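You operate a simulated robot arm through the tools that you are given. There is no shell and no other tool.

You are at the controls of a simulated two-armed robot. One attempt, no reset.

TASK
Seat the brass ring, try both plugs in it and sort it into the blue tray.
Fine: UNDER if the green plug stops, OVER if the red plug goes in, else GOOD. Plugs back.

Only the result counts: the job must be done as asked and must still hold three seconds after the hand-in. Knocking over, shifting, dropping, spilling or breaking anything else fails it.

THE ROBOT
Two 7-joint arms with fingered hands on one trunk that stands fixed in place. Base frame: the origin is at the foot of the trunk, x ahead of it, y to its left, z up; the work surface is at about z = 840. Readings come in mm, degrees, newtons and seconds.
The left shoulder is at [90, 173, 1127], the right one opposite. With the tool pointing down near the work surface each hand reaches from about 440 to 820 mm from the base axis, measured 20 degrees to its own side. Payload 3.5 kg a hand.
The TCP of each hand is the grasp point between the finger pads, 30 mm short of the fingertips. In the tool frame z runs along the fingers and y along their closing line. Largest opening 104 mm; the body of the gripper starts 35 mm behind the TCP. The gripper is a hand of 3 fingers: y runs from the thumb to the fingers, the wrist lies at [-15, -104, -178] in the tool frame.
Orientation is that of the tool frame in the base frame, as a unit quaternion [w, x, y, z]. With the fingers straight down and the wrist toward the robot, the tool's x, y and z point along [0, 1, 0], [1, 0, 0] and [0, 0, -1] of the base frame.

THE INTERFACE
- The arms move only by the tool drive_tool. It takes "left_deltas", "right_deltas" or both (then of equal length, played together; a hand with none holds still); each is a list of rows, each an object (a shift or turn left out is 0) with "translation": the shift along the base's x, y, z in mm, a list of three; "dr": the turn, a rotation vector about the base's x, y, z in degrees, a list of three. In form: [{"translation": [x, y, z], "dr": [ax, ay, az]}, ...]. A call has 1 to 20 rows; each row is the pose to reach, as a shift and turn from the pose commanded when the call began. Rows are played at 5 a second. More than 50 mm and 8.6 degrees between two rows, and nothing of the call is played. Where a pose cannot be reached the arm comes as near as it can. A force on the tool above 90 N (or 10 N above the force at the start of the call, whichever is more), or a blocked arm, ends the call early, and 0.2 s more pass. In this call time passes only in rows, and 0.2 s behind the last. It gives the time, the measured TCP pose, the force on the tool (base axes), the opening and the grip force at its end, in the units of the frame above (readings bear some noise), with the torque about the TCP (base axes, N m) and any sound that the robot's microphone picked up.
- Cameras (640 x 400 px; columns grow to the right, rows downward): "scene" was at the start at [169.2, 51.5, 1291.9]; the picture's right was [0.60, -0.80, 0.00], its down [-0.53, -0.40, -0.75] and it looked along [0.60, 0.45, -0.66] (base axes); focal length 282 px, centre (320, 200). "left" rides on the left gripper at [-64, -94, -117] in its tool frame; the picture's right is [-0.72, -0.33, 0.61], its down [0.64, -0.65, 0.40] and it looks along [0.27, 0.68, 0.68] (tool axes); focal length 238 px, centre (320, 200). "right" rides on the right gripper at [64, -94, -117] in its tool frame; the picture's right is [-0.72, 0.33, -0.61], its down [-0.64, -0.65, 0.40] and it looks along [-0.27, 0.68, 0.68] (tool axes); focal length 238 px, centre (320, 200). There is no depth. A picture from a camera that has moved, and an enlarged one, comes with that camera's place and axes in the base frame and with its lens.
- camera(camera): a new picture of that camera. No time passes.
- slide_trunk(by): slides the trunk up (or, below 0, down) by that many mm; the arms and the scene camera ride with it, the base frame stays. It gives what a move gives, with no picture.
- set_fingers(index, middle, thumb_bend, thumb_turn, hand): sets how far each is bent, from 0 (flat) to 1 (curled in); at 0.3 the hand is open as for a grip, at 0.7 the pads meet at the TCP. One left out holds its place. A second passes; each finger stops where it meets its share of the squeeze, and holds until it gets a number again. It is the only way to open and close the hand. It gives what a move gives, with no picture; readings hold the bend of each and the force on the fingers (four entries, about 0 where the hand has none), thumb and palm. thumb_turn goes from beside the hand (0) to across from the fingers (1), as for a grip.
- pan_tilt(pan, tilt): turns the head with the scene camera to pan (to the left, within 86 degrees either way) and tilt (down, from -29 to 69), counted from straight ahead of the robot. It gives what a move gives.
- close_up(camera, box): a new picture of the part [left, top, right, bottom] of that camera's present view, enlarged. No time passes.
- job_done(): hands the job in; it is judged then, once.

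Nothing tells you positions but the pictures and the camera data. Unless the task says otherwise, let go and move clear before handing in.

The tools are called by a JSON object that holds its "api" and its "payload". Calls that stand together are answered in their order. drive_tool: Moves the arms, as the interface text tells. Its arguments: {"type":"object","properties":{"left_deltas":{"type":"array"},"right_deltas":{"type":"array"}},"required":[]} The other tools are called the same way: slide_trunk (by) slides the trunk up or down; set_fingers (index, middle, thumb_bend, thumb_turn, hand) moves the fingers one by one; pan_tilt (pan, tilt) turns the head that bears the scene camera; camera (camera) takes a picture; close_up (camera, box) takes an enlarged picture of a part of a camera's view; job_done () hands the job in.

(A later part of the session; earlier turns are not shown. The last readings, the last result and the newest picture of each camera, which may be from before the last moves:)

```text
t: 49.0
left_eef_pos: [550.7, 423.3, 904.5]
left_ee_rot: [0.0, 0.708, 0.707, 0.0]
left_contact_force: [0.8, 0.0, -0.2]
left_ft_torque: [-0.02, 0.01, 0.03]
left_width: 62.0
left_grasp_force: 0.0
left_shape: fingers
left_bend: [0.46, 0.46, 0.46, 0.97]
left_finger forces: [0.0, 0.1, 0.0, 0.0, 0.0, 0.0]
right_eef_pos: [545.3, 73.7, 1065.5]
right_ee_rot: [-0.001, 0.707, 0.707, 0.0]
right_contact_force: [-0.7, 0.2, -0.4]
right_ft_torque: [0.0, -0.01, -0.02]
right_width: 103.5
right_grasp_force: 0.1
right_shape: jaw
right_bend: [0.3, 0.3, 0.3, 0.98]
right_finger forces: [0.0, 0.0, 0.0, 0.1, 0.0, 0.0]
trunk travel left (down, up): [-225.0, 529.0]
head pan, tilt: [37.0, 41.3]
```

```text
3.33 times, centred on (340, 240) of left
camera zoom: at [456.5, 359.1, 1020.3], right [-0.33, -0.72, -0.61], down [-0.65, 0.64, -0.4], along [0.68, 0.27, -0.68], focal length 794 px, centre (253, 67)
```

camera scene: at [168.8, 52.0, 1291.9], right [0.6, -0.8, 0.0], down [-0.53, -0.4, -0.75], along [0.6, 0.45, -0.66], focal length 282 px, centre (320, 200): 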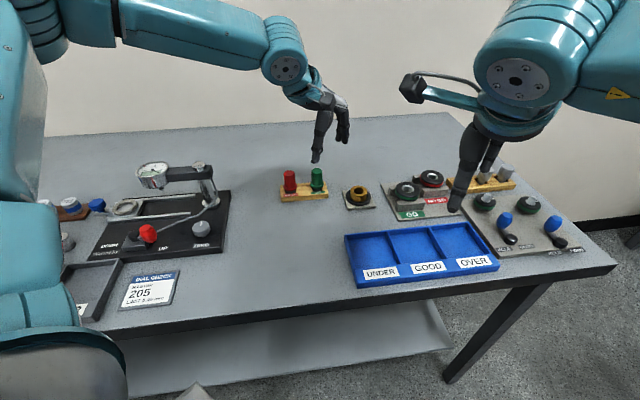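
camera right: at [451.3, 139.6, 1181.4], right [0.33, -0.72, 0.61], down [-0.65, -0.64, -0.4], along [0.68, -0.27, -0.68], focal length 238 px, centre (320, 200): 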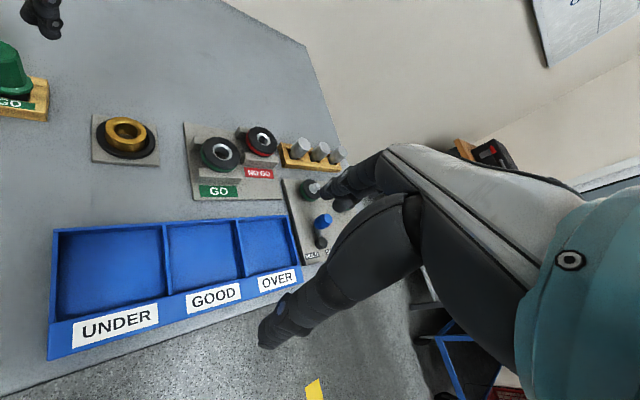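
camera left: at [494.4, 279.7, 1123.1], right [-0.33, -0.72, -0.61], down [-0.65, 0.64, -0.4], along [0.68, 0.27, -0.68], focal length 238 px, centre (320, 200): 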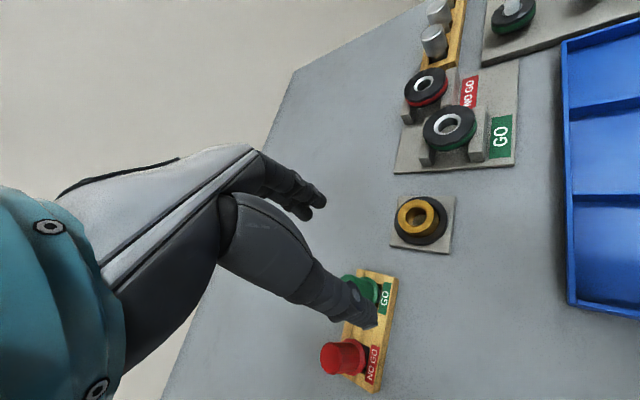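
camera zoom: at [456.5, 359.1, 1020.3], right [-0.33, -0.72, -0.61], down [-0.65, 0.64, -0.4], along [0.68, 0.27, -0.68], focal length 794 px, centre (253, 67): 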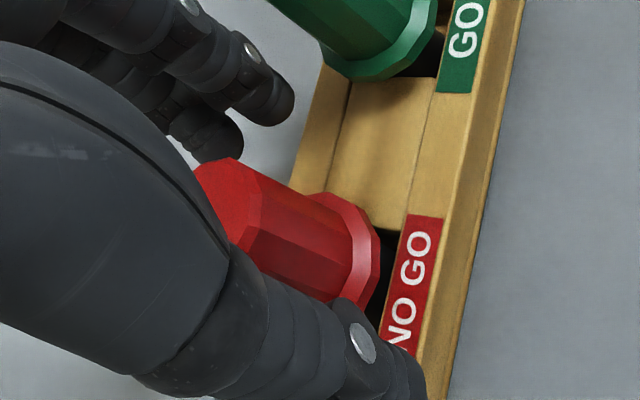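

The handle sits toward +y relative to the fingers. I'll shift (-1.5, +2.8) and close partway to check.

{"api": "drive_tool", "payload": {"left_deltas": [{"translation": [-1.5, 2.8, 0]}]}}

{"api": "set_fingers", "payload": {"hand": "left", "index": 0.58, "middle": 0.58, "thumb_bend": 0.58}}

{"api": "close_up", "payload": {"camera": "scene", "box": [274, 160, 314, 200]}}

{"api": "close_up", "payload": {"camera": "left", "box": [250, 160, 390, 290]}}

```text
t: 49.4
left_eef_pos: [549.4, 426.8, 904.8]
left_ee_rot: [0.0, 0.707, 0.707, 0.0]
left_contact_force: [-0.2, -0.1, 1.1]
left_ft_torque: [0.0, -0.03, -0.03]
left_width: 61.9
left_grasp_force: 0.2
left_shape: fingers
left_bend: [0.46, 0.46, 0.46, 0.97]
left_finger forces: [0.0, 0.0, 0.0, 0.1, 0.1, 0.1]
right_eef_pos: [545.0, 73.7, 1065.2]
right_ee_rot: [0.001, 0.707, 0.707, 0.0]
right_contact_force: [-0.6, 1.0, 0.0]
right_ft_torque: [0.02, -0.03, -0.02]
right_width: 103.7
right_grasp_force: 0.0
right_shape: jaw
right_bend: [0.3, 0.3, 0.3, 0.98]
right_finger forces: [0.0, 0.1, 0.0, 0.0, 0.1, 0.1]
trunk travel left (down, up): [-225.0, 529.0]
head pan, tilt: [37.0, 41.3]
```

```text
t: 50.4
left_eef_pos: [549.0, 427.4, 903.4]
left_ee_rot: [0.001, 0.707, 0.707, 0.0]
left_contact_force: [-0.9, 0.6, 1.1]
left_ft_torque: [0.02, -0.03, -0.03]
left_width: 34.5
left_grasp_force: 0.0
left_shape: fingers
left_bend: [0.57, 0.57, 0.57, 0.97]
left_finger forces: [0.1, 0.0, 0.0, 0.0, 0.0, 0.0]
right_eef_pos: [545.6, 75.6, 1064.8]
right_ee_rot: [0.0, 0.707, 0.708, 0.001]
right_contact_force: [-1.1, -1.4, 0.3]
right_ft_torque: [-0.02, -0.04, -0.04]
right_width: 103.5
right_grasp_force: 0.1
right_shape: jaw
right_bend: [0.3, 0.3, 0.3, 0.98]
right_finger forces: [0.0, 0.1, 0.0, 0.1, 0.0, 0.0]
trunk travel left (down, up): [-225.0, 529.0]
head pan, tilt: [37.0, 41.3]
```

```text
10.00 times, centred on (294, 180) of scene
camera zoom: at [169.2, 51.5, 1291.9], right [0.6, -0.8, 0.0], down [-0.53, -0.4, -0.75], along [0.6, 0.45, -0.66], focal length 2824 px, centre (580, 400)
```

zoom: 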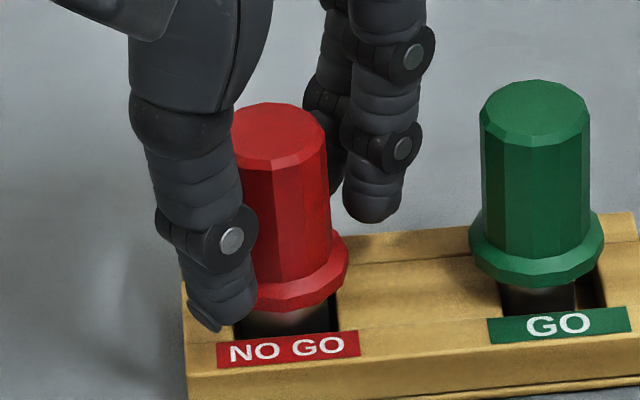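

```text
3.08 times, centred on (320, 225) of left
camera zoom: at [454.6, 362.1, 1020.6], right [-0.33, -0.72, -0.61], down [-0.65, 0.64, -0.4], along [0.68, 0.27, -0.68], focal length 733 px, centre (320, 123)
```

zoom: 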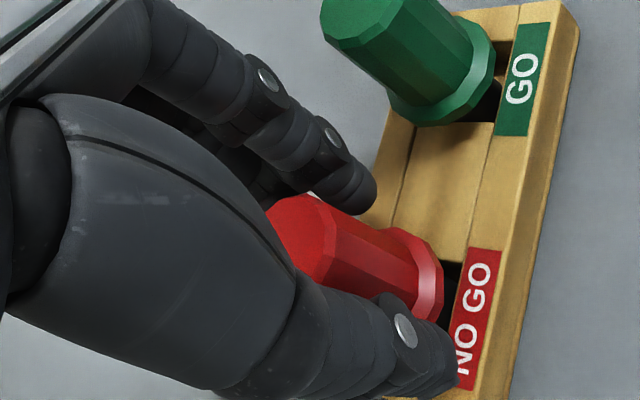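

The view now matches the green pick to within 1–2 mm. After a tiny trim I'll close to contact.

{"api": "drive_tool", "payload": {"left_deltas": [{"translation": [-0.6, -0.6, 0]}]}}

{"api": "set_fingers", "payload": {"hand": "left", "index": 0.63, "middle": 0.63, "thumb_bend": 0.63}}

{"api": "close_up", "payload": {"camera": "scene", "box": [274, 160, 314, 200]}}

```text
t: 50.8
left_eef_pos: [548.7, 425.9, 904.2]
left_ee_rot: [0.0, 0.707, 0.707, 0.0]
left_contact_force: [0.3, 0.0, -0.4]
left_ft_torque: [0.01, 0.03, -0.01]
left_width: 34.6
left_grasp_force: 0.0
left_shape: fingers
left_bend: [0.57, 0.57, 0.57, 0.97]
left_finger forces: [0.0, 0.0, 0.1, 0.0, 0.0, 0.0]
right_eef_pos: [544.2, 74.7, 1066.3]
right_ee_rot: [0.0, 0.707, 0.707, 0.0]
right_contact_force: [0.9, 0.3, -0.4]
right_ft_torque: [-0.03, -0.04, 0.0]
right_width: 103.8
right_grasp_force: 0.0
right_shape: jaw
right_bend: [0.3, 0.3, 0.3, 0.98]
right_finger forces: [0.0, 0.1, 0.0, 0.1, 0.0, 0.0]
trunk travel left (down, up): [-225.0, 529.0]
head pan, tilt: [37.0, 41.3]
```

```text
t: 51.8
left_eef_pos: [549.6, 426.7, 904.3]
left_ee_rot: [0.0, 0.707, 0.707, 0.001]
left_contact_force: [-0.7, -0.5, -0.1]
left_ft_torque: [0.0, 0.04, -0.01]
left_width: 20.7
left_grasp_force: 0.9
left_shape: fingers
left_bend: [0.62, 0.63, 0.62, 0.97]
left_finger forces: [0.3, 0.2, 0.1, 0.1, 0.8, 0.1]
right_eef_pos: [544.6, 74.7, 1065.2]
right_ee_rot: [0.0, 0.707, 0.707, 0.0]
right_contact_force: [-0.5, -0.1, -0.3]
right_ft_torque: [0.01, -0.01, -0.02]
right_width: 103.7
right_grasp_force: 0.1
right_shape: jaw
right_bend: [0.3, 0.3, 0.3, 0.98]
right_finger forces: [0.0, 0.0, 0.1, 0.1, 0.0, 0.0]
trunk travel left (down, up): [-225.0, 529.0]
head pan, tilt: [37.0, 41.3]
```

```text
10.00 times, centred on (294, 180) of scene
camera zoom: at [169.1, 51.5, 1291.9], right [0.6, -0.8, 0.0], down [-0.53, -0.4, -0.75], along [0.6, 0.45, -0.66], focal length 2824 px, centre (580, 400)
```

zoom: 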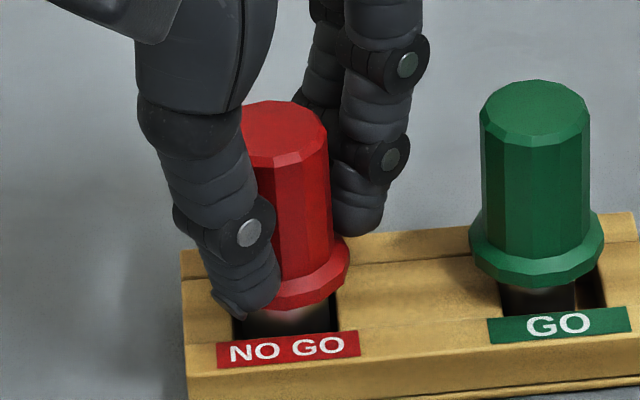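

Contact is balanced on index, middle and thumb. I'll tighten to about 8 N, as with the green plug, and lift gently.

{"api": "set_fingers", "payload": {"hand": "left", "index": 0.7, "middle": 0.7, "thumb_bend": 0.72}}

{"api": "drive_tool", "payload": {"left_deltas": [{"translation": [0, 0, 4]}, {"translation": [0, 0, 10]}]}}

{"api": "close_up", "payload": {"camera": "scene", "box": [274, 155, 314, 200]}}

```text
t: 52.8
left_eef_pos: [548.7, 425.9, 904.3]
left_ee_rot: [-0.001, 0.707, 0.707, 0.0]
left_contact_force: [0.7, 0.6, 0.5]
left_ft_torque: [0.01, -0.05, -0.02]
left_width: 16.6
left_grasp_force: 8.8
left_shape: fingers
left_bend: [0.65, 0.66, 0.64, 0.97]
left_finger forces: [4.5, 4.9, 0.0, 0.0, 7.9, 0.0]
right_eef_pos: [546.2, 75.6, 1065.3]
right_ee_rot: [0.0, 0.707, 0.707, -0.001]
right_contact_force: [-0.5, 0.4, 0.4]
right_ft_torque: [0.03, 0.04, 0.01]
right_width: 104.0
right_grasp_force: 0.1
right_shape: jaw
right_bend: [0.3, 0.3, 0.3, 0.98]
right_finger forces: [0.0, 0.0, 0.1, 0.0, 0.0, 0.1]
trunk travel left (down, up): [-225.0, 529.0]
head pan, tilt: [37.0, 41.3]
```

```text
t: 53.4
left_eef_pos: [549.8, 425.4, 913.9]
left_ee_rot: [0.0, 0.708, 0.707, 0.001]
left_contact_force: [1.0, 0.2, -1.7]
left_ft_torque: [0.01, -0.05, 0.01]
left_width: 16.7
left_grasp_force: 8.6
left_shape: fingers
left_bend: [0.65, 0.66, 0.64, 0.96]
left_finger forces: [4.4, 4.5, 0.1, 0.1, 7.6, 0.0]
right_eef_pos: [546.2, 73.6, 1064.9]
right_ee_rot: [0.0, 0.707, 0.707, 0.0]
right_contact_force: [1.2, -0.3, 0.5]
right_ft_torque: [-0.01, -0.02, 0.06]
right_width: 103.7
right_grasp_force: 0.0
right_shape: jaw
right_bend: [0.3, 0.3, 0.3, 0.98]
right_finger forces: [0.0, 0.0, 0.0, 0.0, 0.1, 0.0]
trunk travel left (down, up): [-225.0, 529.0]
head pan, tilt: [37.0, 41.3]
```

```text
8.89 times, centred on (294, 178) of scene
camera zoom: at [169.3, 51.6, 1291.8], right [0.6, -0.8, 0.0], down [-0.53, -0.4, -0.75], along [0.6, 0.45, -0.66], focal length 2510 px, centre (551, 400)
```

zoom: 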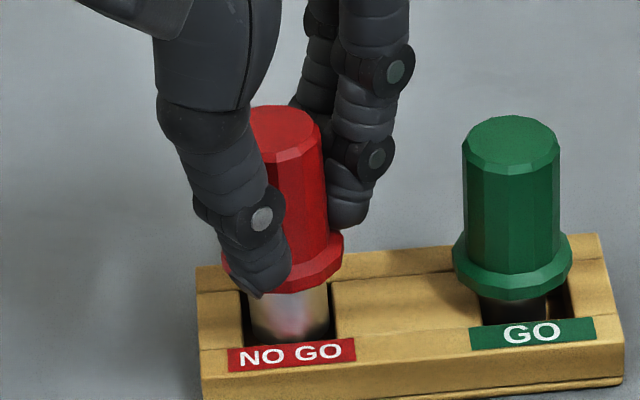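

The red plug comes up straight. I'll lift it clear of the rack and measure its tilt and tip.

{"api": "drive_tool", "payload": {"left_deltas": [{"translation": [0, 0, 15]}, {"translation": [0, 0, 30]}, {"translation": [0, 0, 42]}]}}

{"api": "close_up", "payload": {"camera": "scene", "box": [278, 145, 310, 185]}}

{"api": "close_up", "payload": {"camera": "scene", "box": [282, 162, 306, 180]}}

{"api": "close_up", "payload": {"camera": "left", "box": [290, 180, 410, 300]}}

```text
t: 54.2
left_eef_pos: [548.2, 425.4, 954.7]
left_ee_rot: [0.0, 0.707, 0.707, -0.001]
left_contact_force: [0.4, -0.2, -1.9]
left_ft_torque: [0.01, -0.07, 0.02]
left_width: 16.4
left_grasp_force: 7.9
left_shape: fingers
left_bend: [0.65, 0.66, 0.65, 0.96]
left_finger forces: [4.6, 3.9, 0.0, 0.1, 7.6, 0.0]
right_eef_pos: [545.4, 75.9, 1066.7]
right_ee_rot: [0.0, 0.707, 0.707, 0.0]
right_contact_force: [-0.4, 0.6, 0.2]
right_ft_torque: [-0.05, -0.01, -0.01]
right_width: 103.6
right_grasp_force: 0.1
right_shape: jaw
right_bend: [0.3, 0.3, 0.3, 0.98]
right_finger forces: [0.0, 0.1, 0.0, 0.1, 0.0, 0.0]
trunk travel left (down, up): [-225.0, 529.0]
head pan, tilt: [37.0, 41.3]
```

```text
10.00 times, centred on (294, 165) of scene
camera zoom: at [169.2, 51.5, 1291.9], right [0.6, -0.8, 0.0], down [-0.53, -0.4, -0.75], along [0.6, 0.45, -0.66], focal length 2824 px, centre (580, 550)
```

zoom: 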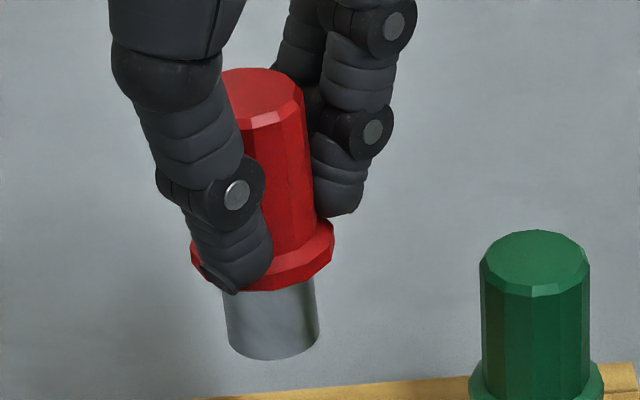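

```text
16.00 times, centred on (294, 171) of scene
camera zoom: at [169.2, 51.5, 1291.9], right [0.6, -0.8, 0.0], down [-0.53, -0.4, -0.75], along [0.6, 0.45, -0.66], focal length 4518 px, centre (736, 664)
```

zoom: 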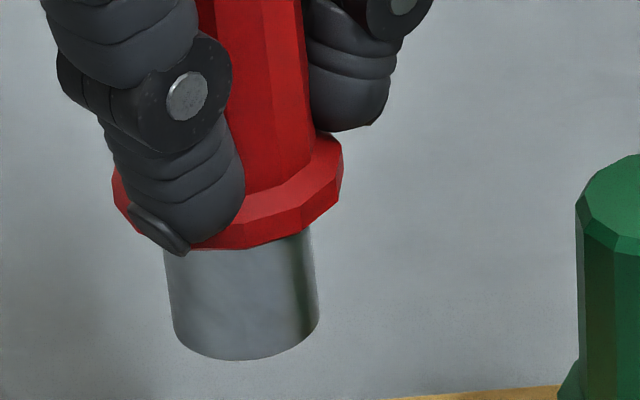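

```text
3.33 times, centred on (350, 240) of left
camera zoom: at [453.4, 360.8, 1071.7], right [-0.33, -0.72, -0.61], down [-0.65, 0.64, -0.4], along [0.68, 0.27, -0.68], focal length 794 px, centre (220, 67)
```

zoom: 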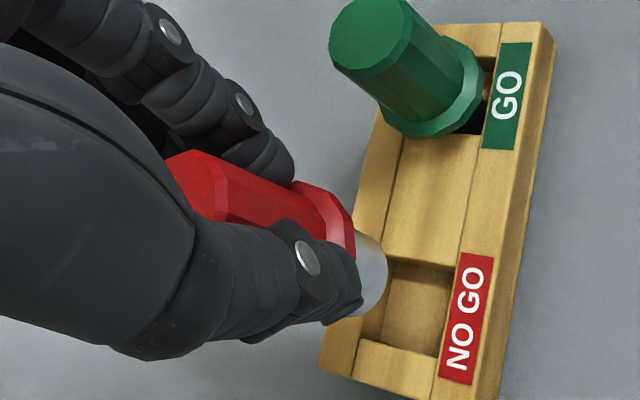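

The red plug is nearly vertical (about 1°), with its tip near 21 mm against a bore near 22.7 mm. I'll raise it well above the green handle and carry it to the ring.

{"api": "drive_tool", "payload": {"left_deltas": [{"translation": [0, 0, 20]}, {"translation": [0, 0, 40]}, {"translation": [21, -35.5, 40]}, {"translation": [41.5, -71, 40]}, {"translation": [62, -106, 40]}, {"translation": [82.8, -141.6, 40]}, {"translation": [82.8, -141.6, 20]}, {"translation": [82.8, -141.6, 0]}]}}

{"api": "close_up", "payload": {"camera": "scene", "box": [340, 160, 388, 205]}}

{"api": "close_up", "payload": {"camera": "right", "box": [80, 70, 170, 160]}}

{"api": "close_up", "payload": {"camera": "left", "box": [290, 190, 410, 310]}}

```text
t: 56.0
left_eef_pos: [633.9, 284.0, 954.3]
left_ee_rot: [0.0, 0.707, 0.707, 0.0]
left_contact_force: [-0.1, 0.5, -1.3]
left_ft_torque: [-0.01, 0.02, -0.04]
left_width: 16.1
left_grasp_force: 7.7
left_shape: fingers
left_bend: [0.65, 0.66, 0.65, 0.96]
left_finger forces: [4.5, 3.9, 0.0, 0.0, 7.3, 0.0]
right_eef_pos: [544.8, 75.4, 1065.3]
right_ee_rot: [0.0, 0.708, 0.707, 0.001]
right_contact_force: [-0.7, 1.1, 0.4]
right_ft_torque: [0.0, 0.04, 0.0]
right_width: 103.3
right_grasp_force: 0.0
right_shape: jaw
right_bend: [0.3, 0.3, 0.3, 0.98]
right_finger forces: [0.1, 0.0, 0.1, 0.2, 0.0, 0.0]
trunk travel left (down, up): [-225.0, 529.0]
head pan, tilt: [37.0, 41.3]
```

```text
8.89 times, centred on (364, 182) of scene
camera zoom: at [169.5, 51.5, 1291.8], right [0.6, -0.8, 0.0], down [-0.53, -0.4, -0.75], along [0.6, 0.45, -0.66], focal length 2510 px, centre (-71, 356)
```

zoom: 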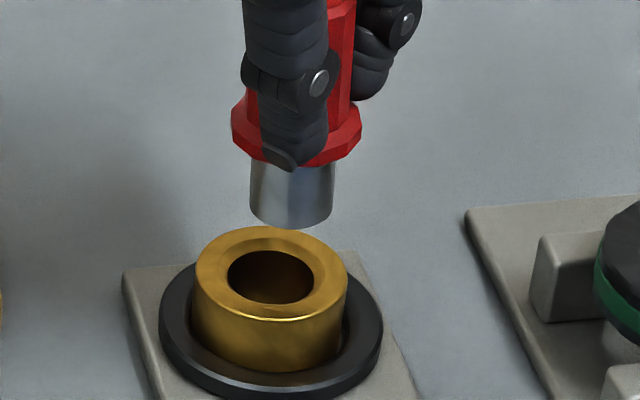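

```text
4.44 times, centred on (125, 115) of right
camera zoom: at [451.6, 139.6, 1181.2], right [0.33, -0.72, 0.61], down [-0.65, -0.64, -0.4], along [0.68, -0.27, -0.68], focal length 1059 px, centre (1187, 578)
```

zoom: 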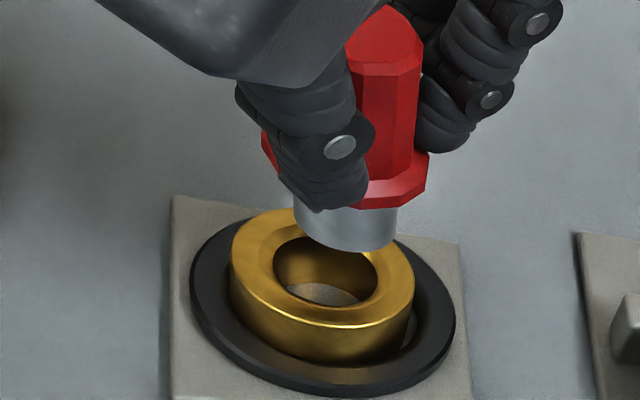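

```text
3.33 times, centred on (350, 250) of left
camera zoom: at [539.4, 219.8, 1070.3], right [-0.33, -0.72, -0.61], down [-0.65, 0.64, -0.4], along [0.68, 0.27, -0.68], focal length 794 px, centre (220, 33)
```

zoom: 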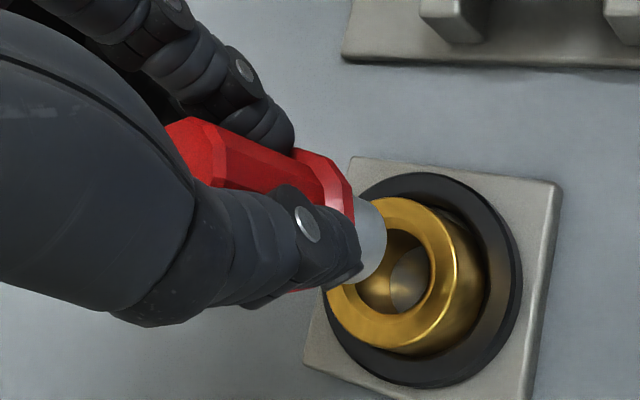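

{"api": "close_up", "payload": {"camera": "scene", "box": [352, 170, 376, 188]}}

{"api": "close_up", "payload": {"camera": "right", "box": [105, 85, 153, 133]}}

{"api": "close_up", "payload": {"camera": "scene", "box": [345, 175, 380, 202]}}

```text
16.00 times, centred on (364, 179) of scene
camera zoom: at [169.5, 51.5, 1291.8], right [0.6, -0.8, 0.0], down [-0.53, -0.4, -0.75], along [0.6, 0.45, -0.66], focal length 4518 px, centre (-384, 536)
```

zoom: 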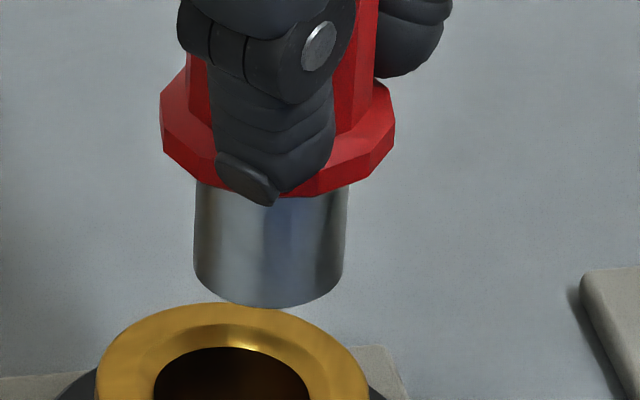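

```text
8.33 times, centred on (129, 109) of right
camera zoom: at [451.6, 139.6, 1181.2], right [0.33, -0.72, 0.61], down [-0.65, -0.64, -0.4], along [0.68, -0.27, -0.68], focal length 1986 px, centre (1912, 958)
```

zoom: 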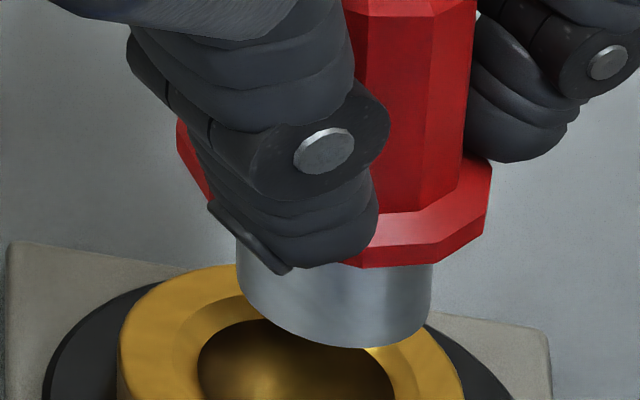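

```text
14.81 times, centred on (362, 188) of scene
camera zoom: at [169.5, 51.5, 1291.8], right [0.6, -0.8, 0.0], down [-0.53, -0.4, -0.75], along [0.6, 0.45, -0.66], focal length 4183 px, centre (-310, 370)
```

zoom: 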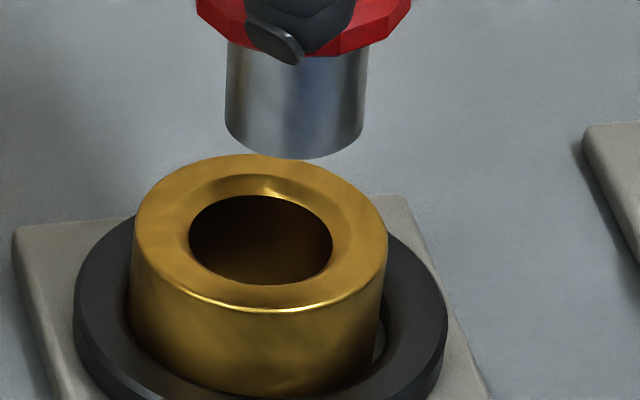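

{"api": "close_up", "payload": {"camera": "scene", "box": [357, 173, 373, 185]}}

{"api": "close_up", "payload": {"camera": "right", "box": [118, 100, 146, 128]}}

{"api": "close_up", "payload": {"camera": "scene", "box": [345, 140, 385, 185]}}

```text
16.00 times, centred on (365, 179) of scene
camera zoom: at [169.5, 51.5, 1291.8], right [0.6, -0.8, 0.0], down [-0.53, -0.4, -0.75], along [0.6, 0.45, -0.66], focal length 4518 px, centre (-400, 536)
```

zoom: 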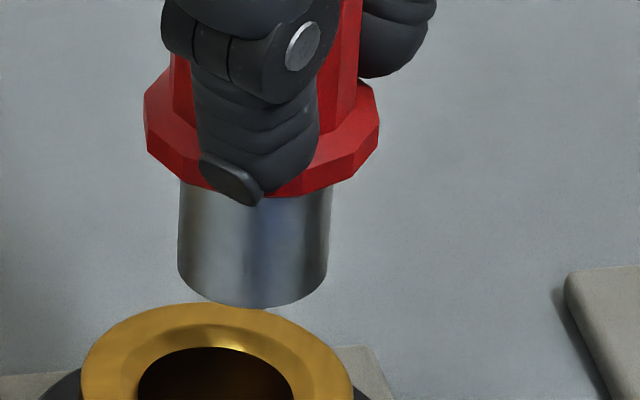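

```text
14.29 times, centred on (132, 114) of right
camera zoom: at [451.6, 139.6, 1181.2], right [0.33, -0.72, 0.61], down [-0.65, -0.64, -0.4], along [0.68, -0.27, -0.68], focal length 3405 px, centre (3006, 1429)
```

zoom: 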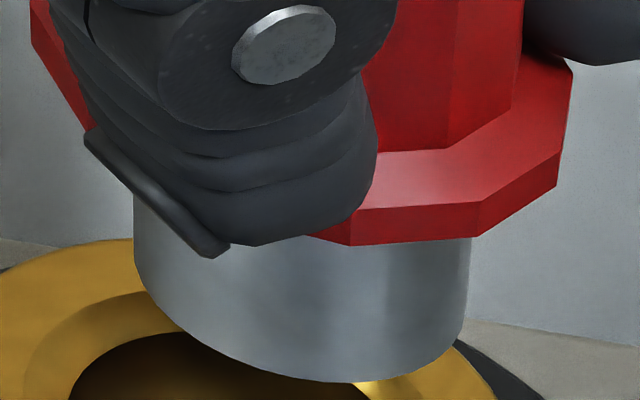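

```text
8.89 times, centred on (365, 162) of scene
camera zoom: at [169.5, 51.5, 1291.8], right [0.6, -0.8, 0.0], down [-0.53, -0.4, -0.75], along [0.6, 0.45, -0.66], focal length 2510 px, centre (-80, 533)
```

zoom: 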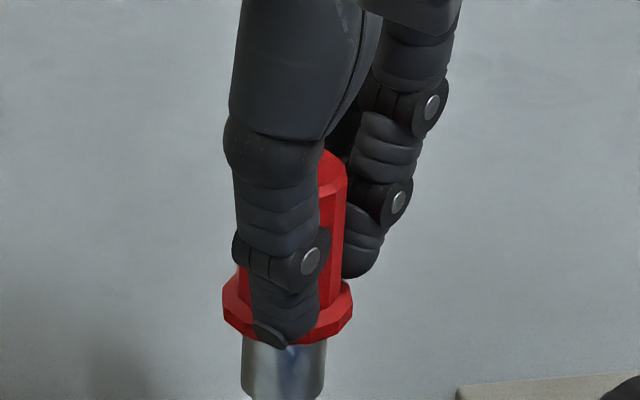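

The red plug now leans about 3.5° toward -y. I'll rotate to straighten it, trim the position and lower a little.

{"api": "drive_tool", "payload": {"left_deltas": [{"translation": [-1.5, -1.2, 0], "dr": [1.8, 0, 0]}, {"translation": [-3, -2.4, 0], "dr": [3.6, 0, 0]}, {"translation": [-3, -2.4, -6], "dr": [3.6, 0, 0]}]}}

{"api": "close_up", "payload": {"camera": "scene", "box": [350, 172, 376, 190]}}

{"api": "close_up", "payload": {"camera": "right", "box": [110, 95, 150, 135]}}

{"api": "close_up", "payload": {"camera": "scene", "box": [345, 175, 380, 202]}}

```text
t: 56.8
left_eef_pos: [628.8, 281.9, 949.1]
left_ee_rot: [-0.022, 0.706, 0.707, 0.023]
left_contact_force: [0.6, 0.3, -1.5]
left_ft_torque: [-0.01, 0.02, 0.01]
left_width: 16.3
left_grasp_force: 7.2
left_shape: fingers
left_bend: [0.65, 0.66, 0.65, 0.96]
left_finger forces: [4.4, 3.8, 0.1, 0.0, 7.3, 0.0]
right_eef_pos: [543.6, 73.9, 1064.9]
right_ee_rot: [-0.001, 0.707, 0.707, -0.001]
right_contact_force: [0.5, -0.8, -0.1]
right_ft_torque: [-0.01, 0.01, -0.02]
right_width: 103.8
right_grasp_force: 0.1
right_shape: jaw
right_bend: [0.3, 0.3, 0.3, 0.98]
right_finger forces: [0.0, 0.0, 0.0, 0.0, 0.0, 0.0]
trunk travel left (down, up): [-225.0, 529.0]
head pan, tilt: [37.0, 41.3]
```

```text
16.00 times, centred on (363, 181) of scene
camera zoom: at [169.4, 51.6, 1291.8], right [0.6, -0.8, 0.0], down [-0.53, -0.4, -0.75], along [0.6, 0.45, -0.66], focal length 4518 px, centre (-368, 504)
```

zoom: 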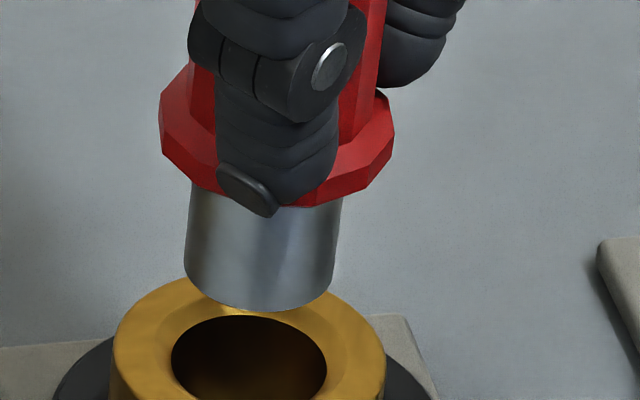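

```text
10.00 times, centred on (130, 115) of right
camera zoom: at [451.5, 139.7, 1181.2], right [0.33, -0.72, 0.61], down [-0.65, -0.64, -0.4], along [0.68, -0.27, -0.68], focal length 2384 px, centre (2220, 1050)
```

zoom: 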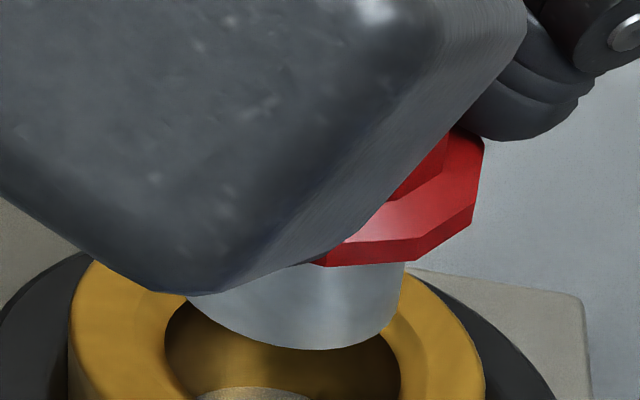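

```text
14.81 times, centred on (362, 188) of scene
camera zoom: at [169.4, 51.6, 1291.8], right [0.6, -0.8, 0.0], down [-0.53, -0.4, -0.75], along [0.6, 0.45, -0.66], focal length 4183 px, centre (-310, 370)
```

zoom: 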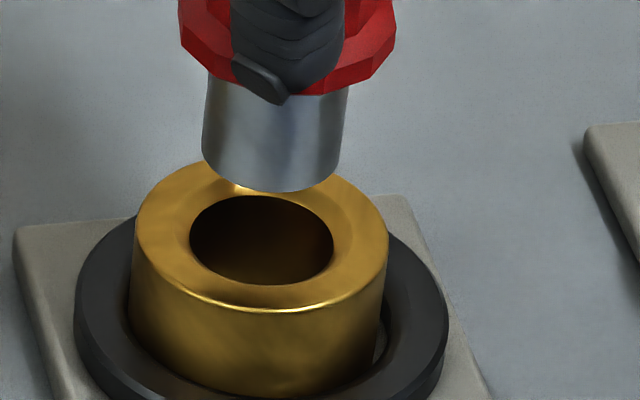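

The red plug is vertical now and over the bore to within about 1 mm. I'll lower to roughly 8 mm above the ring and re-check.

{"api": "drive_tool", "payload": {"left_deltas": [{"translation": [-0.4, -0.4, -5]}, {"translation": [-0.4, -0.4, -10]}]}}

{"api": "close_up", "payload": {"camera": "scene", "box": [345, 175, 380, 202]}}

{"api": "close_up", "payload": {"camera": "right", "box": [95, 95, 155, 155]}}

{"api": "close_up", "payload": {"camera": "left", "box": [310, 200, 390, 280]}}

```text
t: 57.4
left_eef_pos: [629.0, 281.5, 940.8]
left_ee_rot: [-0.022, 0.708, 0.706, 0.022]
left_contact_force: [0.1, 0.6, -1.2]
left_ft_torque: [0.01, -0.01, -0.02]
left_width: 16.3
left_grasp_force: 7.9
left_shape: fingers
left_bend: [0.65, 0.66, 0.65, 0.96]
left_finger forces: [4.6, 3.8, 0.0, 0.1, 7.2, 0.0]
right_eef_pos: [545.4, 76.3, 1065.6]
right_ee_rot: [0.001, 0.707, 0.707, 0.0]
right_contact_force: [-0.4, 0.3, -0.3]
right_ft_torque: [0.0, -0.01, -0.02]
right_width: 103.7
right_grasp_force: 0.1
right_shape: jaw
right_bend: [0.3, 0.3, 0.3, 0.98]
right_finger forces: [0.0, 0.0, 0.1, 0.0, 0.0, 0.1]
trunk travel left (down, up): [-225.0, 529.0]
head pan, tilt: [37.0, 41.3]
```

```text
14.81 times, centred on (362, 188) of scene
camera zoom: at [169.3, 51.5, 1291.8], right [0.6, -0.8, 0.0], down [-0.53, -0.4, -0.75], along [0.6, 0.45, -0.66], focal length 4183 px, centre (-310, 370)
```

zoom: 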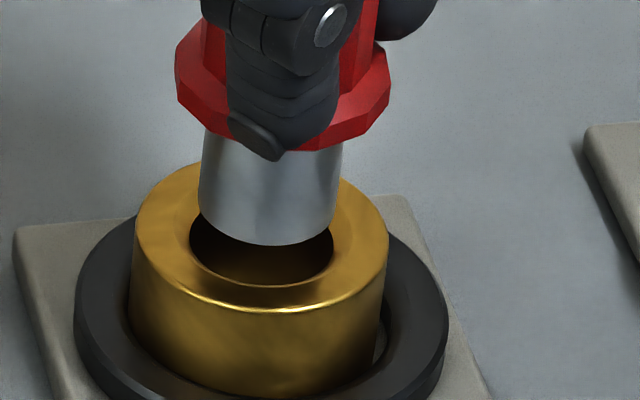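

```text
6.67 times, centred on (125, 125) of right
camera zoom: at [451.4, 139.6, 1181.3], right [0.33, -0.72, 0.61], down [-0.65, -0.64, -0.4], along [0.68, -0.27, -0.68], focal length 1589 px, centre (1620, 700)
```

zoom: 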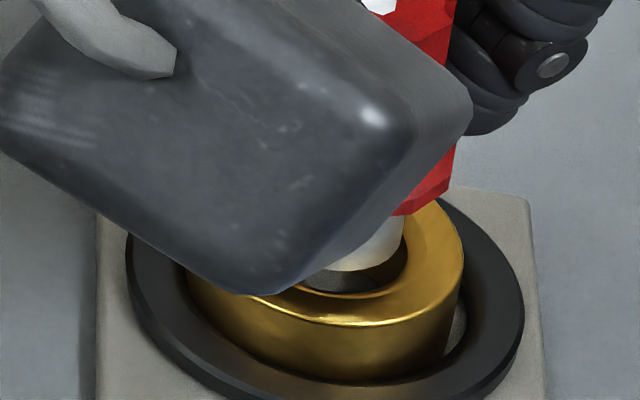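

```text
5.00 times, centred on (350, 240) of left
camera zoom: at [534.2, 209.5, 1052.3], right [-0.33, -0.68, -0.66], down [-0.65, 0.67, -0.36], along [0.68, 0.31, -0.66], focal length 1192 px, centre (170, 0)
```

zoom: 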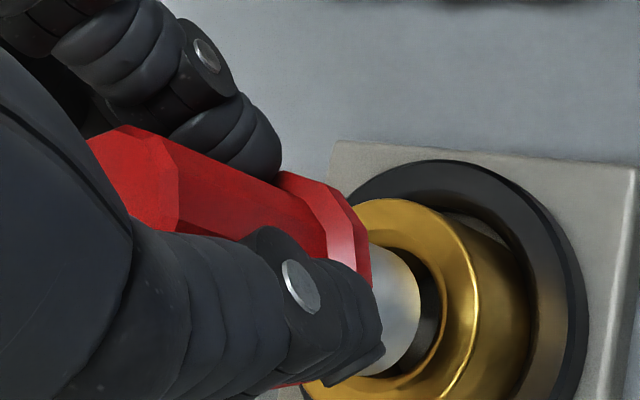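

Alignment is within about 0.5 mm. I'll trim slightly and lower to the chamfer in small steps.

{"api": "drive_tool", "payload": {"left_deltas": [{"translation": [0.4, 0.2, -2]}, {"translation": [0.4, 0.2, -4]}, {"translation": [0.4, 0.2, -6]}]}}

{"api": "close_up", "payload": {"camera": "scene", "box": [347, 178, 377, 198]}}

{"api": "close_up", "payload": {"camera": "right", "box": [105, 105, 150, 145]}}

{"api": "close_up", "payload": {"camera": "left", "box": [330, 210, 400, 280]}}

```text
t: 58.2
left_eef_pos: [629.6, 281.8, 934.0]
left_ee_rot: [-0.023, 0.707, 0.707, 0.023]
left_contact_force: [0.0, -0.3, -1.2]
left_ft_torque: [0.01, -0.05, 0.01]
left_width: 16.4
left_grasp_force: 7.8
left_shape: fingers
left_bend: [0.65, 0.66, 0.65, 0.96]
left_finger forces: [4.5, 3.8, 0.0, 0.0, 7.3, 0.1]
right_eef_pos: [543.9, 76.5, 1065.6]
right_ee_rot: [0.0, 0.707, 0.707, 0.0]
right_contact_force: [0.4, -0.2, -1.1]
right_ft_torque: [-0.02, -0.01, 0.01]
right_width: 103.6
right_grasp_force: 0.0
right_shape: jaw
right_bend: [0.3, 0.3, 0.3, 0.98]
right_finger forces: [0.0, 0.0, 0.0, 0.0, 0.0, 0.1]
trunk travel left (down, up): [-225.0, 529.0]
head pan, tilt: [37.0, 41.3]
```

```text
16.00 times, centred on (362, 188) of scene
camera zoom: at [169.3, 51.5, 1291.8], right [0.6, -0.8, 0.0], down [-0.53, -0.4, -0.75], along [0.6, 0.45, -0.66], focal length 4518 px, centre (-352, 392)
```

zoom: 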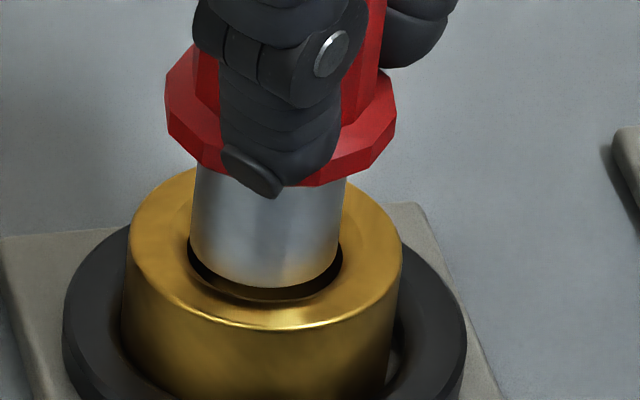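

```text
10.00 times, centred on (128, 125) of right
camera zoom: at [451.4, 139.6, 1181.3], right [0.33, -0.72, 0.61], down [-0.65, -0.64, -0.4], along [0.68, -0.27, -0.68], focal length 2384 px, centre (2245, 950)
```

zoom: 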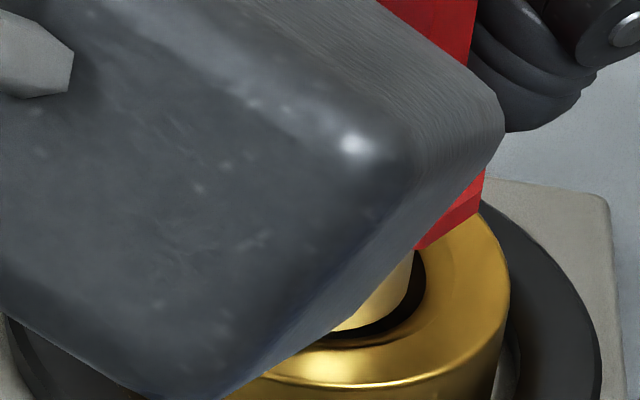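

```text
5.71 times, centred on (365, 245) of left
camera zoom: at [534.6, 210.2, 1046.3], right [-0.33, -0.68, -0.66], down [-0.65, 0.67, -0.36], along [0.68, 0.31, -0.66], focal length 1362 px, centre (63, -57)
```

zoom: 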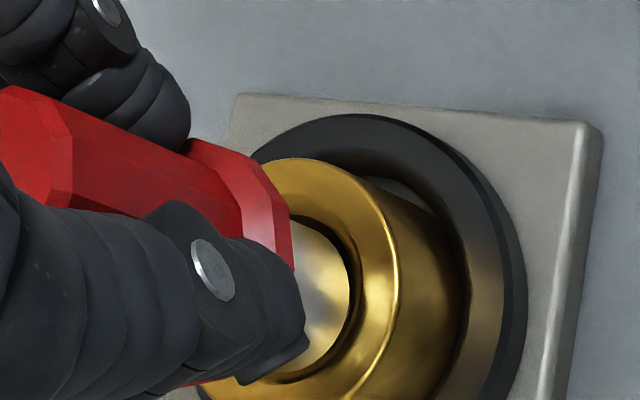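

It is centred on the bore in the scene view. I'll lower in fine steps, watching the force.

{"api": "drive_tool", "payload": {"left_deltas": [{"translation": [0, 0, -0.7]}, {"translation": [0, 0, -1.4]}, {"translation": [0, 0, -2.1]}, {"translation": [0, 0, -2.8]}]}}

{"api": "close_up", "payload": {"camera": "scene", "box": [347, 178, 377, 198]}}

{"api": "close_up", "payload": {"camera": "left", "box": [330, 210, 400, 280]}}

```text
t: 59.2
left_eef_pos: [629.7, 281.4, 932.4]
left_ee_rot: [-0.022, 0.707, 0.707, 0.022]
left_contact_force: [-0.3, 0.2, -0.3]
left_ft_torque: [-0.01, 0.01, 0.0]
left_width: 16.4
left_grasp_force: 7.9
left_shape: fingers
left_bend: [0.65, 0.66, 0.65, 0.96]
left_finger forces: [4.5, 3.9, 0.0, 0.1, 7.5, 0.0]
right_eef_pos: [543.8, 75.0, 1065.1]
right_ee_rot: [0.0, 0.707, 0.707, 0.0]
right_contact_force: [1.0, 0.3, 0.4]
right_ft_torque: [0.02, -0.02, 0.0]
right_width: 103.5
right_grasp_force: 0.1
right_shape: jaw
right_bend: [0.3, 0.3, 0.3, 0.98]
right_finger forces: [0.0, 0.1, 0.1, 0.0, 0.1, 0.1]
trunk travel left (down, up): [-225.0, 529.0]
head pan, tilt: [37.0, 41.3]
```

```text
16.00 times, centred on (362, 188) of scene
camera zoom: at [169.2, 51.5, 1291.9], right [0.6, -0.8, 0.0], down [-0.53, -0.4, -0.75], along [0.6, 0.45, -0.66], focal length 4518 px, centre (-352, 392)
```

zoom: 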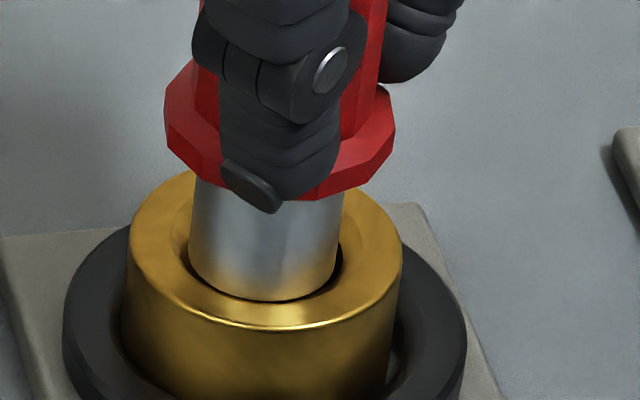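

```text
5.71 times, centred on (365, 245) of left
camera zoom: at [534.5, 210.1, 1043.6], right [-0.33, -0.68, -0.66], down [-0.65, 0.67, -0.36], along [0.68, 0.31, -0.66], focal length 1362 px, centre (63, -57)
```

zoom: 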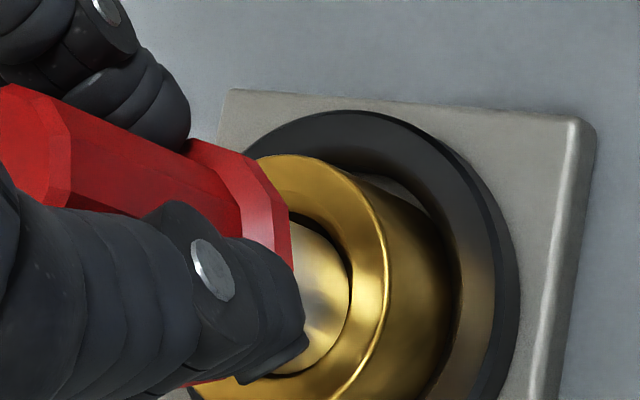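

{"api": "drive_tool", "payload": {"left_deltas": [{"translation": [0, 0, -0.5]}, {"translation": [0, 0, -1.0]}, {"translation": [0, 0, -1.5]}]}}

{"api": "close_up", "payload": {"camera": "scene", "box": [347, 178, 377, 198]}}

{"api": "close_up", "payload": {"camera": "left", "box": [330, 210, 400, 280]}}

```text
t: 60.0
left_eef_pos: [630.0, 283.0, 930.2]
left_ee_rot: [-0.022, 0.706, 0.707, 0.023]
left_contact_force: [0.3, 1.0, 2.3]
left_ft_torque: [0.02, 0.03, -0.04]
left_width: 16.1
left_grasp_force: 8.9
left_shape: fingers
left_bend: [0.65, 0.66, 0.65, 0.96]
left_finger forces: [4.7, 4.5, 0.1, 0.0, 8.1, 0.0]
right_eef_pos: [545.4, 75.9, 1066.3]
right_ee_rot: [0.0, 0.708, 0.707, 0.0]
right_contact_force: [0.5, 0.7, -0.2]
right_ft_torque: [0.03, 0.0, 0.0]
right_width: 103.5
right_grasp_force: 0.1
right_shape: jaw
right_bend: [0.3, 0.3, 0.3, 0.98]
right_finger forces: [0.0, 0.1, 0.0, 0.1, 0.1, 0.1]
trunk travel left (down, up): [-225.0, 529.0]
head pan, tilt: [37.0, 41.3]
```

```text
16.00 times, centred on (362, 188) of scene
camera zoom: at [168.9, 51.4, 1292.0], right [0.6, -0.8, 0.0], down [-0.53, -0.4, -0.75], along [0.6, 0.45, -0.66], focal length 4518 px, centre (-352, 392)
```

zoom: 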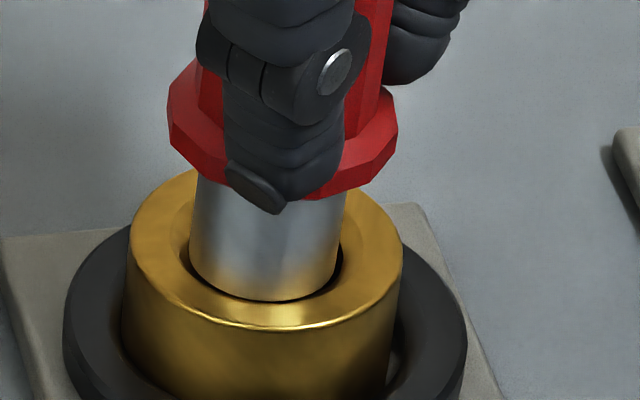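

```text
5.71 times, centred on (365, 245) of left
camera zoom: at [535.0, 209.8, 1043.0], right [-0.33, -0.68, -0.66], down [-0.65, 0.67, -0.36], along [0.69, 0.31, -0.66], focal length 1362 px, centre (63, -57)
```

zoom: 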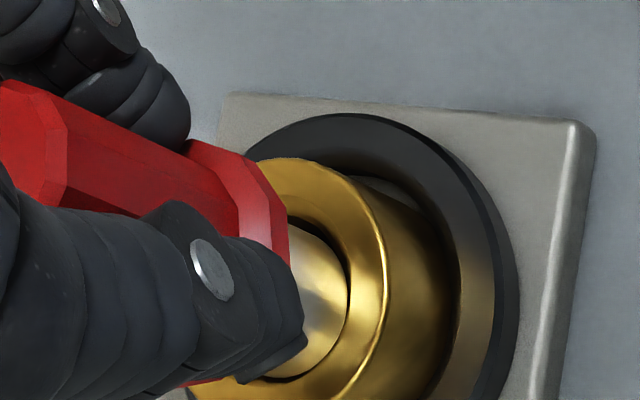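

The plug met light resistance near the chamfer, with a dark gap visible on the right side of the tip. I'll back off slightly, shift right and retry so that misalignment isn't mistaken for a stop.

{"api": "drive_tool", "payload": {"left_deltas": [{"translation": [0, 0, 1.0]}, {"translation": [0.4, -0.5, 1.0]}, {"translation": [0.4, -0.5, 0.5]}, {"translation": [0.4, -0.5, 0]}]}}

{"api": "close_up", "payload": {"camera": "scene", "box": [350, 184, 374, 198]}}

{"api": "close_up", "payload": {"camera": "left", "box": [340, 230, 390, 280]}}

```text
t: 61.0
left_eef_pos: [629.5, 280.9, 931.5]
left_ee_rot: [-0.021, 0.707, 0.706, 0.023]
left_contact_force: [2.0, 1.0, 6.3]
left_ft_torque: [0.06, 0.0, 0.01]
left_width: 15.7
left_grasp_force: 9.3
left_shape: fingers
left_bend: [0.65, 0.66, 0.65, 0.96]
left_finger forces: [4.7, 5.3, 0.0, 0.0, 8.6, 0.1]
right_eef_pos: [544.3, 74.9, 1064.9]
right_ee_rot: [0.0, 0.707, 0.707, 0.0]
right_contact_force: [-0.4, 0.2, -0.4]
right_ft_torque: [0.0, 0.01, -0.01]
right_width: 103.5
right_grasp_force: 0.0
right_shape: jaw
right_bend: [0.3, 0.3, 0.3, 0.98]
right_finger forces: [0.1, 0.0, 0.1, 0.0, 0.0, 0.1]
trunk travel left (down, up): [-225.0, 529.0]
head pan, tilt: [37.0, 41.3]
```

```text
16.00 times, centred on (362, 191) of scene
camera zoom: at [168.7, 51.4, 1292.0], right [0.6, -0.8, 0.0], down [-0.53, -0.4, -0.75], along [0.6, 0.45, -0.66], focal length 4518 px, centre (-352, 344)
```

zoom: 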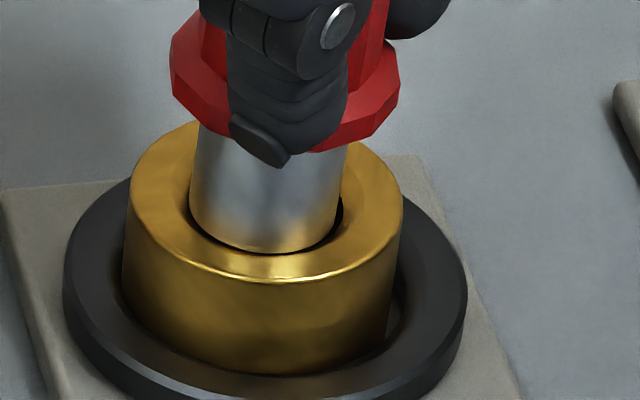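

```text
8.00 times, centred on (365, 255) of left
camera zoom: at [535.1, 209.3, 1042.7], right [-0.33, -0.68, -0.66], down [-0.65, 0.67, -0.36], along [0.69, 0.31, -0.66], focal length 1907 px, centre (-40, -240)
```

zoom: 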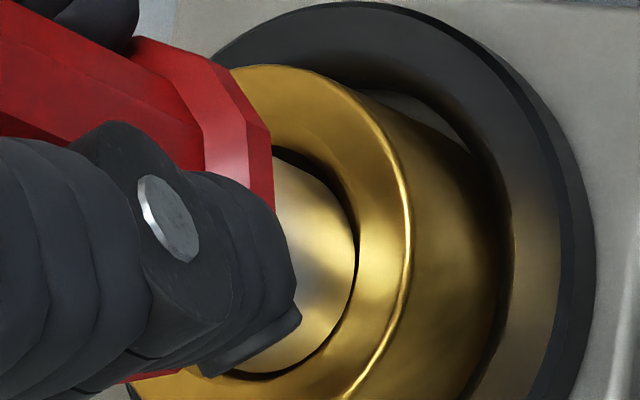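

The reaction force (+x, +y) says the plug rests on the near side of the chamfer. I'll lift slightly, move away by (+0.6, +0.5) and try again.

{"api": "drive_tool", "payload": {"left_deltas": [{"translation": [0, 0, 1.5]}, {"translation": [0.6, 0.5, 1.5]}, {"translation": [0.6, 0.5, 0.7]}, {"translation": [0.6, 0.5, 0]}]}}

{"api": "close_up", "payload": {"camera": "scene", "box": [350, 184, 374, 198]}}

```text
t: 62.0
left_eef_pos: [629.9, 281.5, 931.6]
left_ee_rot: [-0.021, 0.707, 0.707, 0.023]
left_contact_force: [0.8, 1.0, 6.9]
left_ft_torque: [0.04, 0.01, -0.03]
left_width: 16.0
left_grasp_force: 10.2
left_shape: fingers
left_bend: [0.65, 0.66, 0.65, 0.96]
left_finger forces: [4.8, 5.2, 0.0, 0.1, 9.2, 0.0]
right_eef_pos: [545.4, 74.1, 1065.3]
right_ee_rot: [0.0, 0.707, 0.707, 0.0]
right_contact_force: [0.4, 0.2, 0.3]
right_ft_torque: [-0.02, 0.01, -0.02]
right_width: 103.4
right_grasp_force: 0.1
right_shape: jaw
right_bend: [0.3, 0.3, 0.3, 0.98]
right_finger forces: [0.1, 0.0, 0.1, 0.0, 0.0, 0.1]
trunk travel left (down, up): [-225.0, 529.0]
head pan, tilt: [37.0, 41.3]
```

```text
16.00 times, centred on (362, 191) of scene
camera zoom: at [168.6, 51.3, 1292.0], right [0.6, -0.8, 0.0], down [-0.53, -0.4, -0.75], along [0.6, 0.45, -0.66], focal length 4518 px, centre (-352, 344)
```

zoom: 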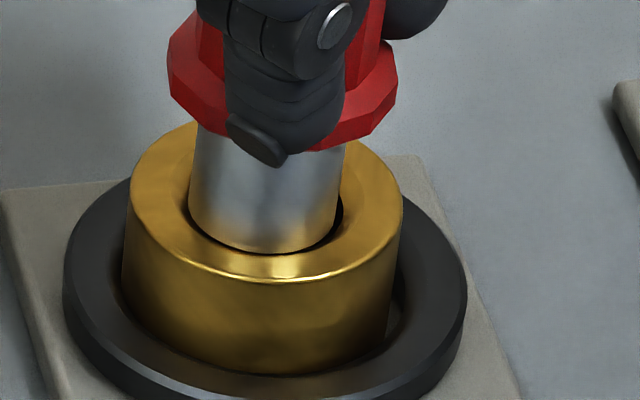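

The gap still shows on the right side of the tip, i.e. toward (+x, -y). I'll lift 2 mm, shift that way and retry.

{"api": "drive_tool", "payload": {"left_deltas": [{"translation": [0, 0, 2.0]}, {"translation": [0.3, -0.8, 2.0]}, {"translation": [0.3, -0.8, 1.0]}, {"translation": [0.3, -0.8, 0.3]}]}}

{"api": "close_up", "payload": {"camera": "scene", "box": [350, 184, 374, 198]}}

{"api": "close_up", "payload": {"camera": "left", "box": [340, 230, 390, 280]}}

{"api": "close_up", "payload": {"camera": "right", "box": [110, 105, 150, 145]}}

```text
t: 63.0
left_eef_pos: [630.2, 280.7, 930.1]
left_ee_rot: [-0.021, 0.707, 0.707, 0.024]
left_contact_force: [0.0, 1.8, 5.4]
left_ft_torque: [0.03, 0.05, -0.04]
left_width: 16.4
left_grasp_force: 9.3
left_shape: fingers
left_bend: [0.65, 0.66, 0.65, 0.96]
left_finger forces: [4.8, 5.0, 0.0, 0.0, 9.1, 0.0]
right_eef_pos: [545.4, 74.7, 1063.6]
right_ee_rot: [0.0, 0.707, 0.707, 0.0]
right_contact_force: [0.5, -0.2, -0.2]
right_ft_torque: [0.0, 0.02, 0.05]
right_width: 103.5
right_grasp_force: 0.0
right_shape: jaw
right_bend: [0.3, 0.3, 0.3, 0.98]
right_finger forces: [0.1, 0.1, 0.1, 0.1, 0.0, 0.0]
trunk travel left (down, up): [-225.0, 529.0]
head pan, tilt: [37.0, 41.3]
```

```text
16.00 times, centred on (362, 191) of scene
camera zoom: at [168.7, 51.4, 1292.0], right [0.6, -0.8, 0.0], down [-0.53, -0.4, -0.75], along [0.6, 0.45, -0.66], focal length 4518 px, centre (-352, 344)
```

zoom: 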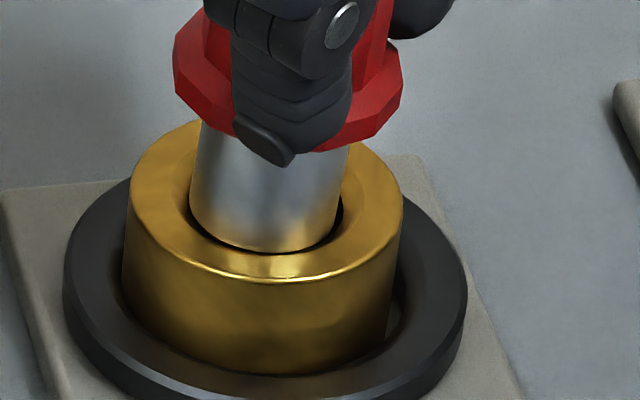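

```text
8.00 times, centred on (365, 255) of left
camera zoom: at [535.7, 208.9, 1042.7], right [-0.33, -0.68, -0.66], down [-0.65, 0.67, -0.36], along [0.68, 0.31, -0.66], focal length 1907 px, centre (-40, -240)
```

zoom: 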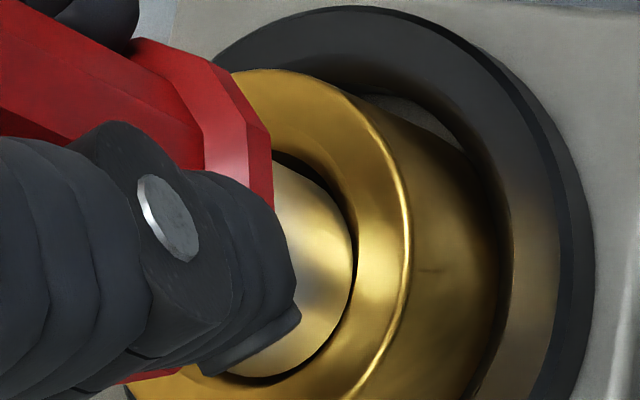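

```text
10.00 times, centred on (130, 125) of right
camera zoom: at [450.9, 139.5, 1181.6], right [0.33, -0.72, 0.61], down [-0.65, -0.64, -0.4], along [0.68, -0.27, -0.68], focal length 2384 px, centre (2220, 950)
```

zoom: 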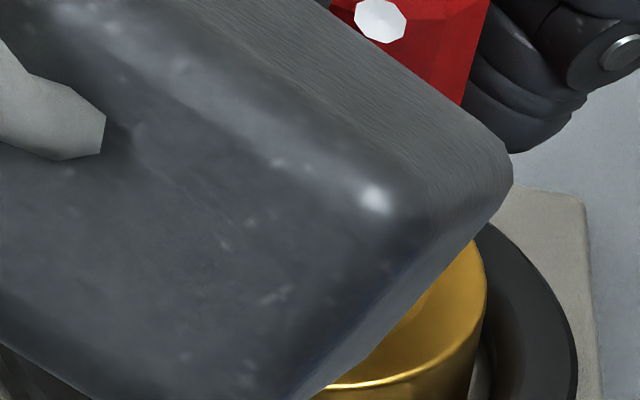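

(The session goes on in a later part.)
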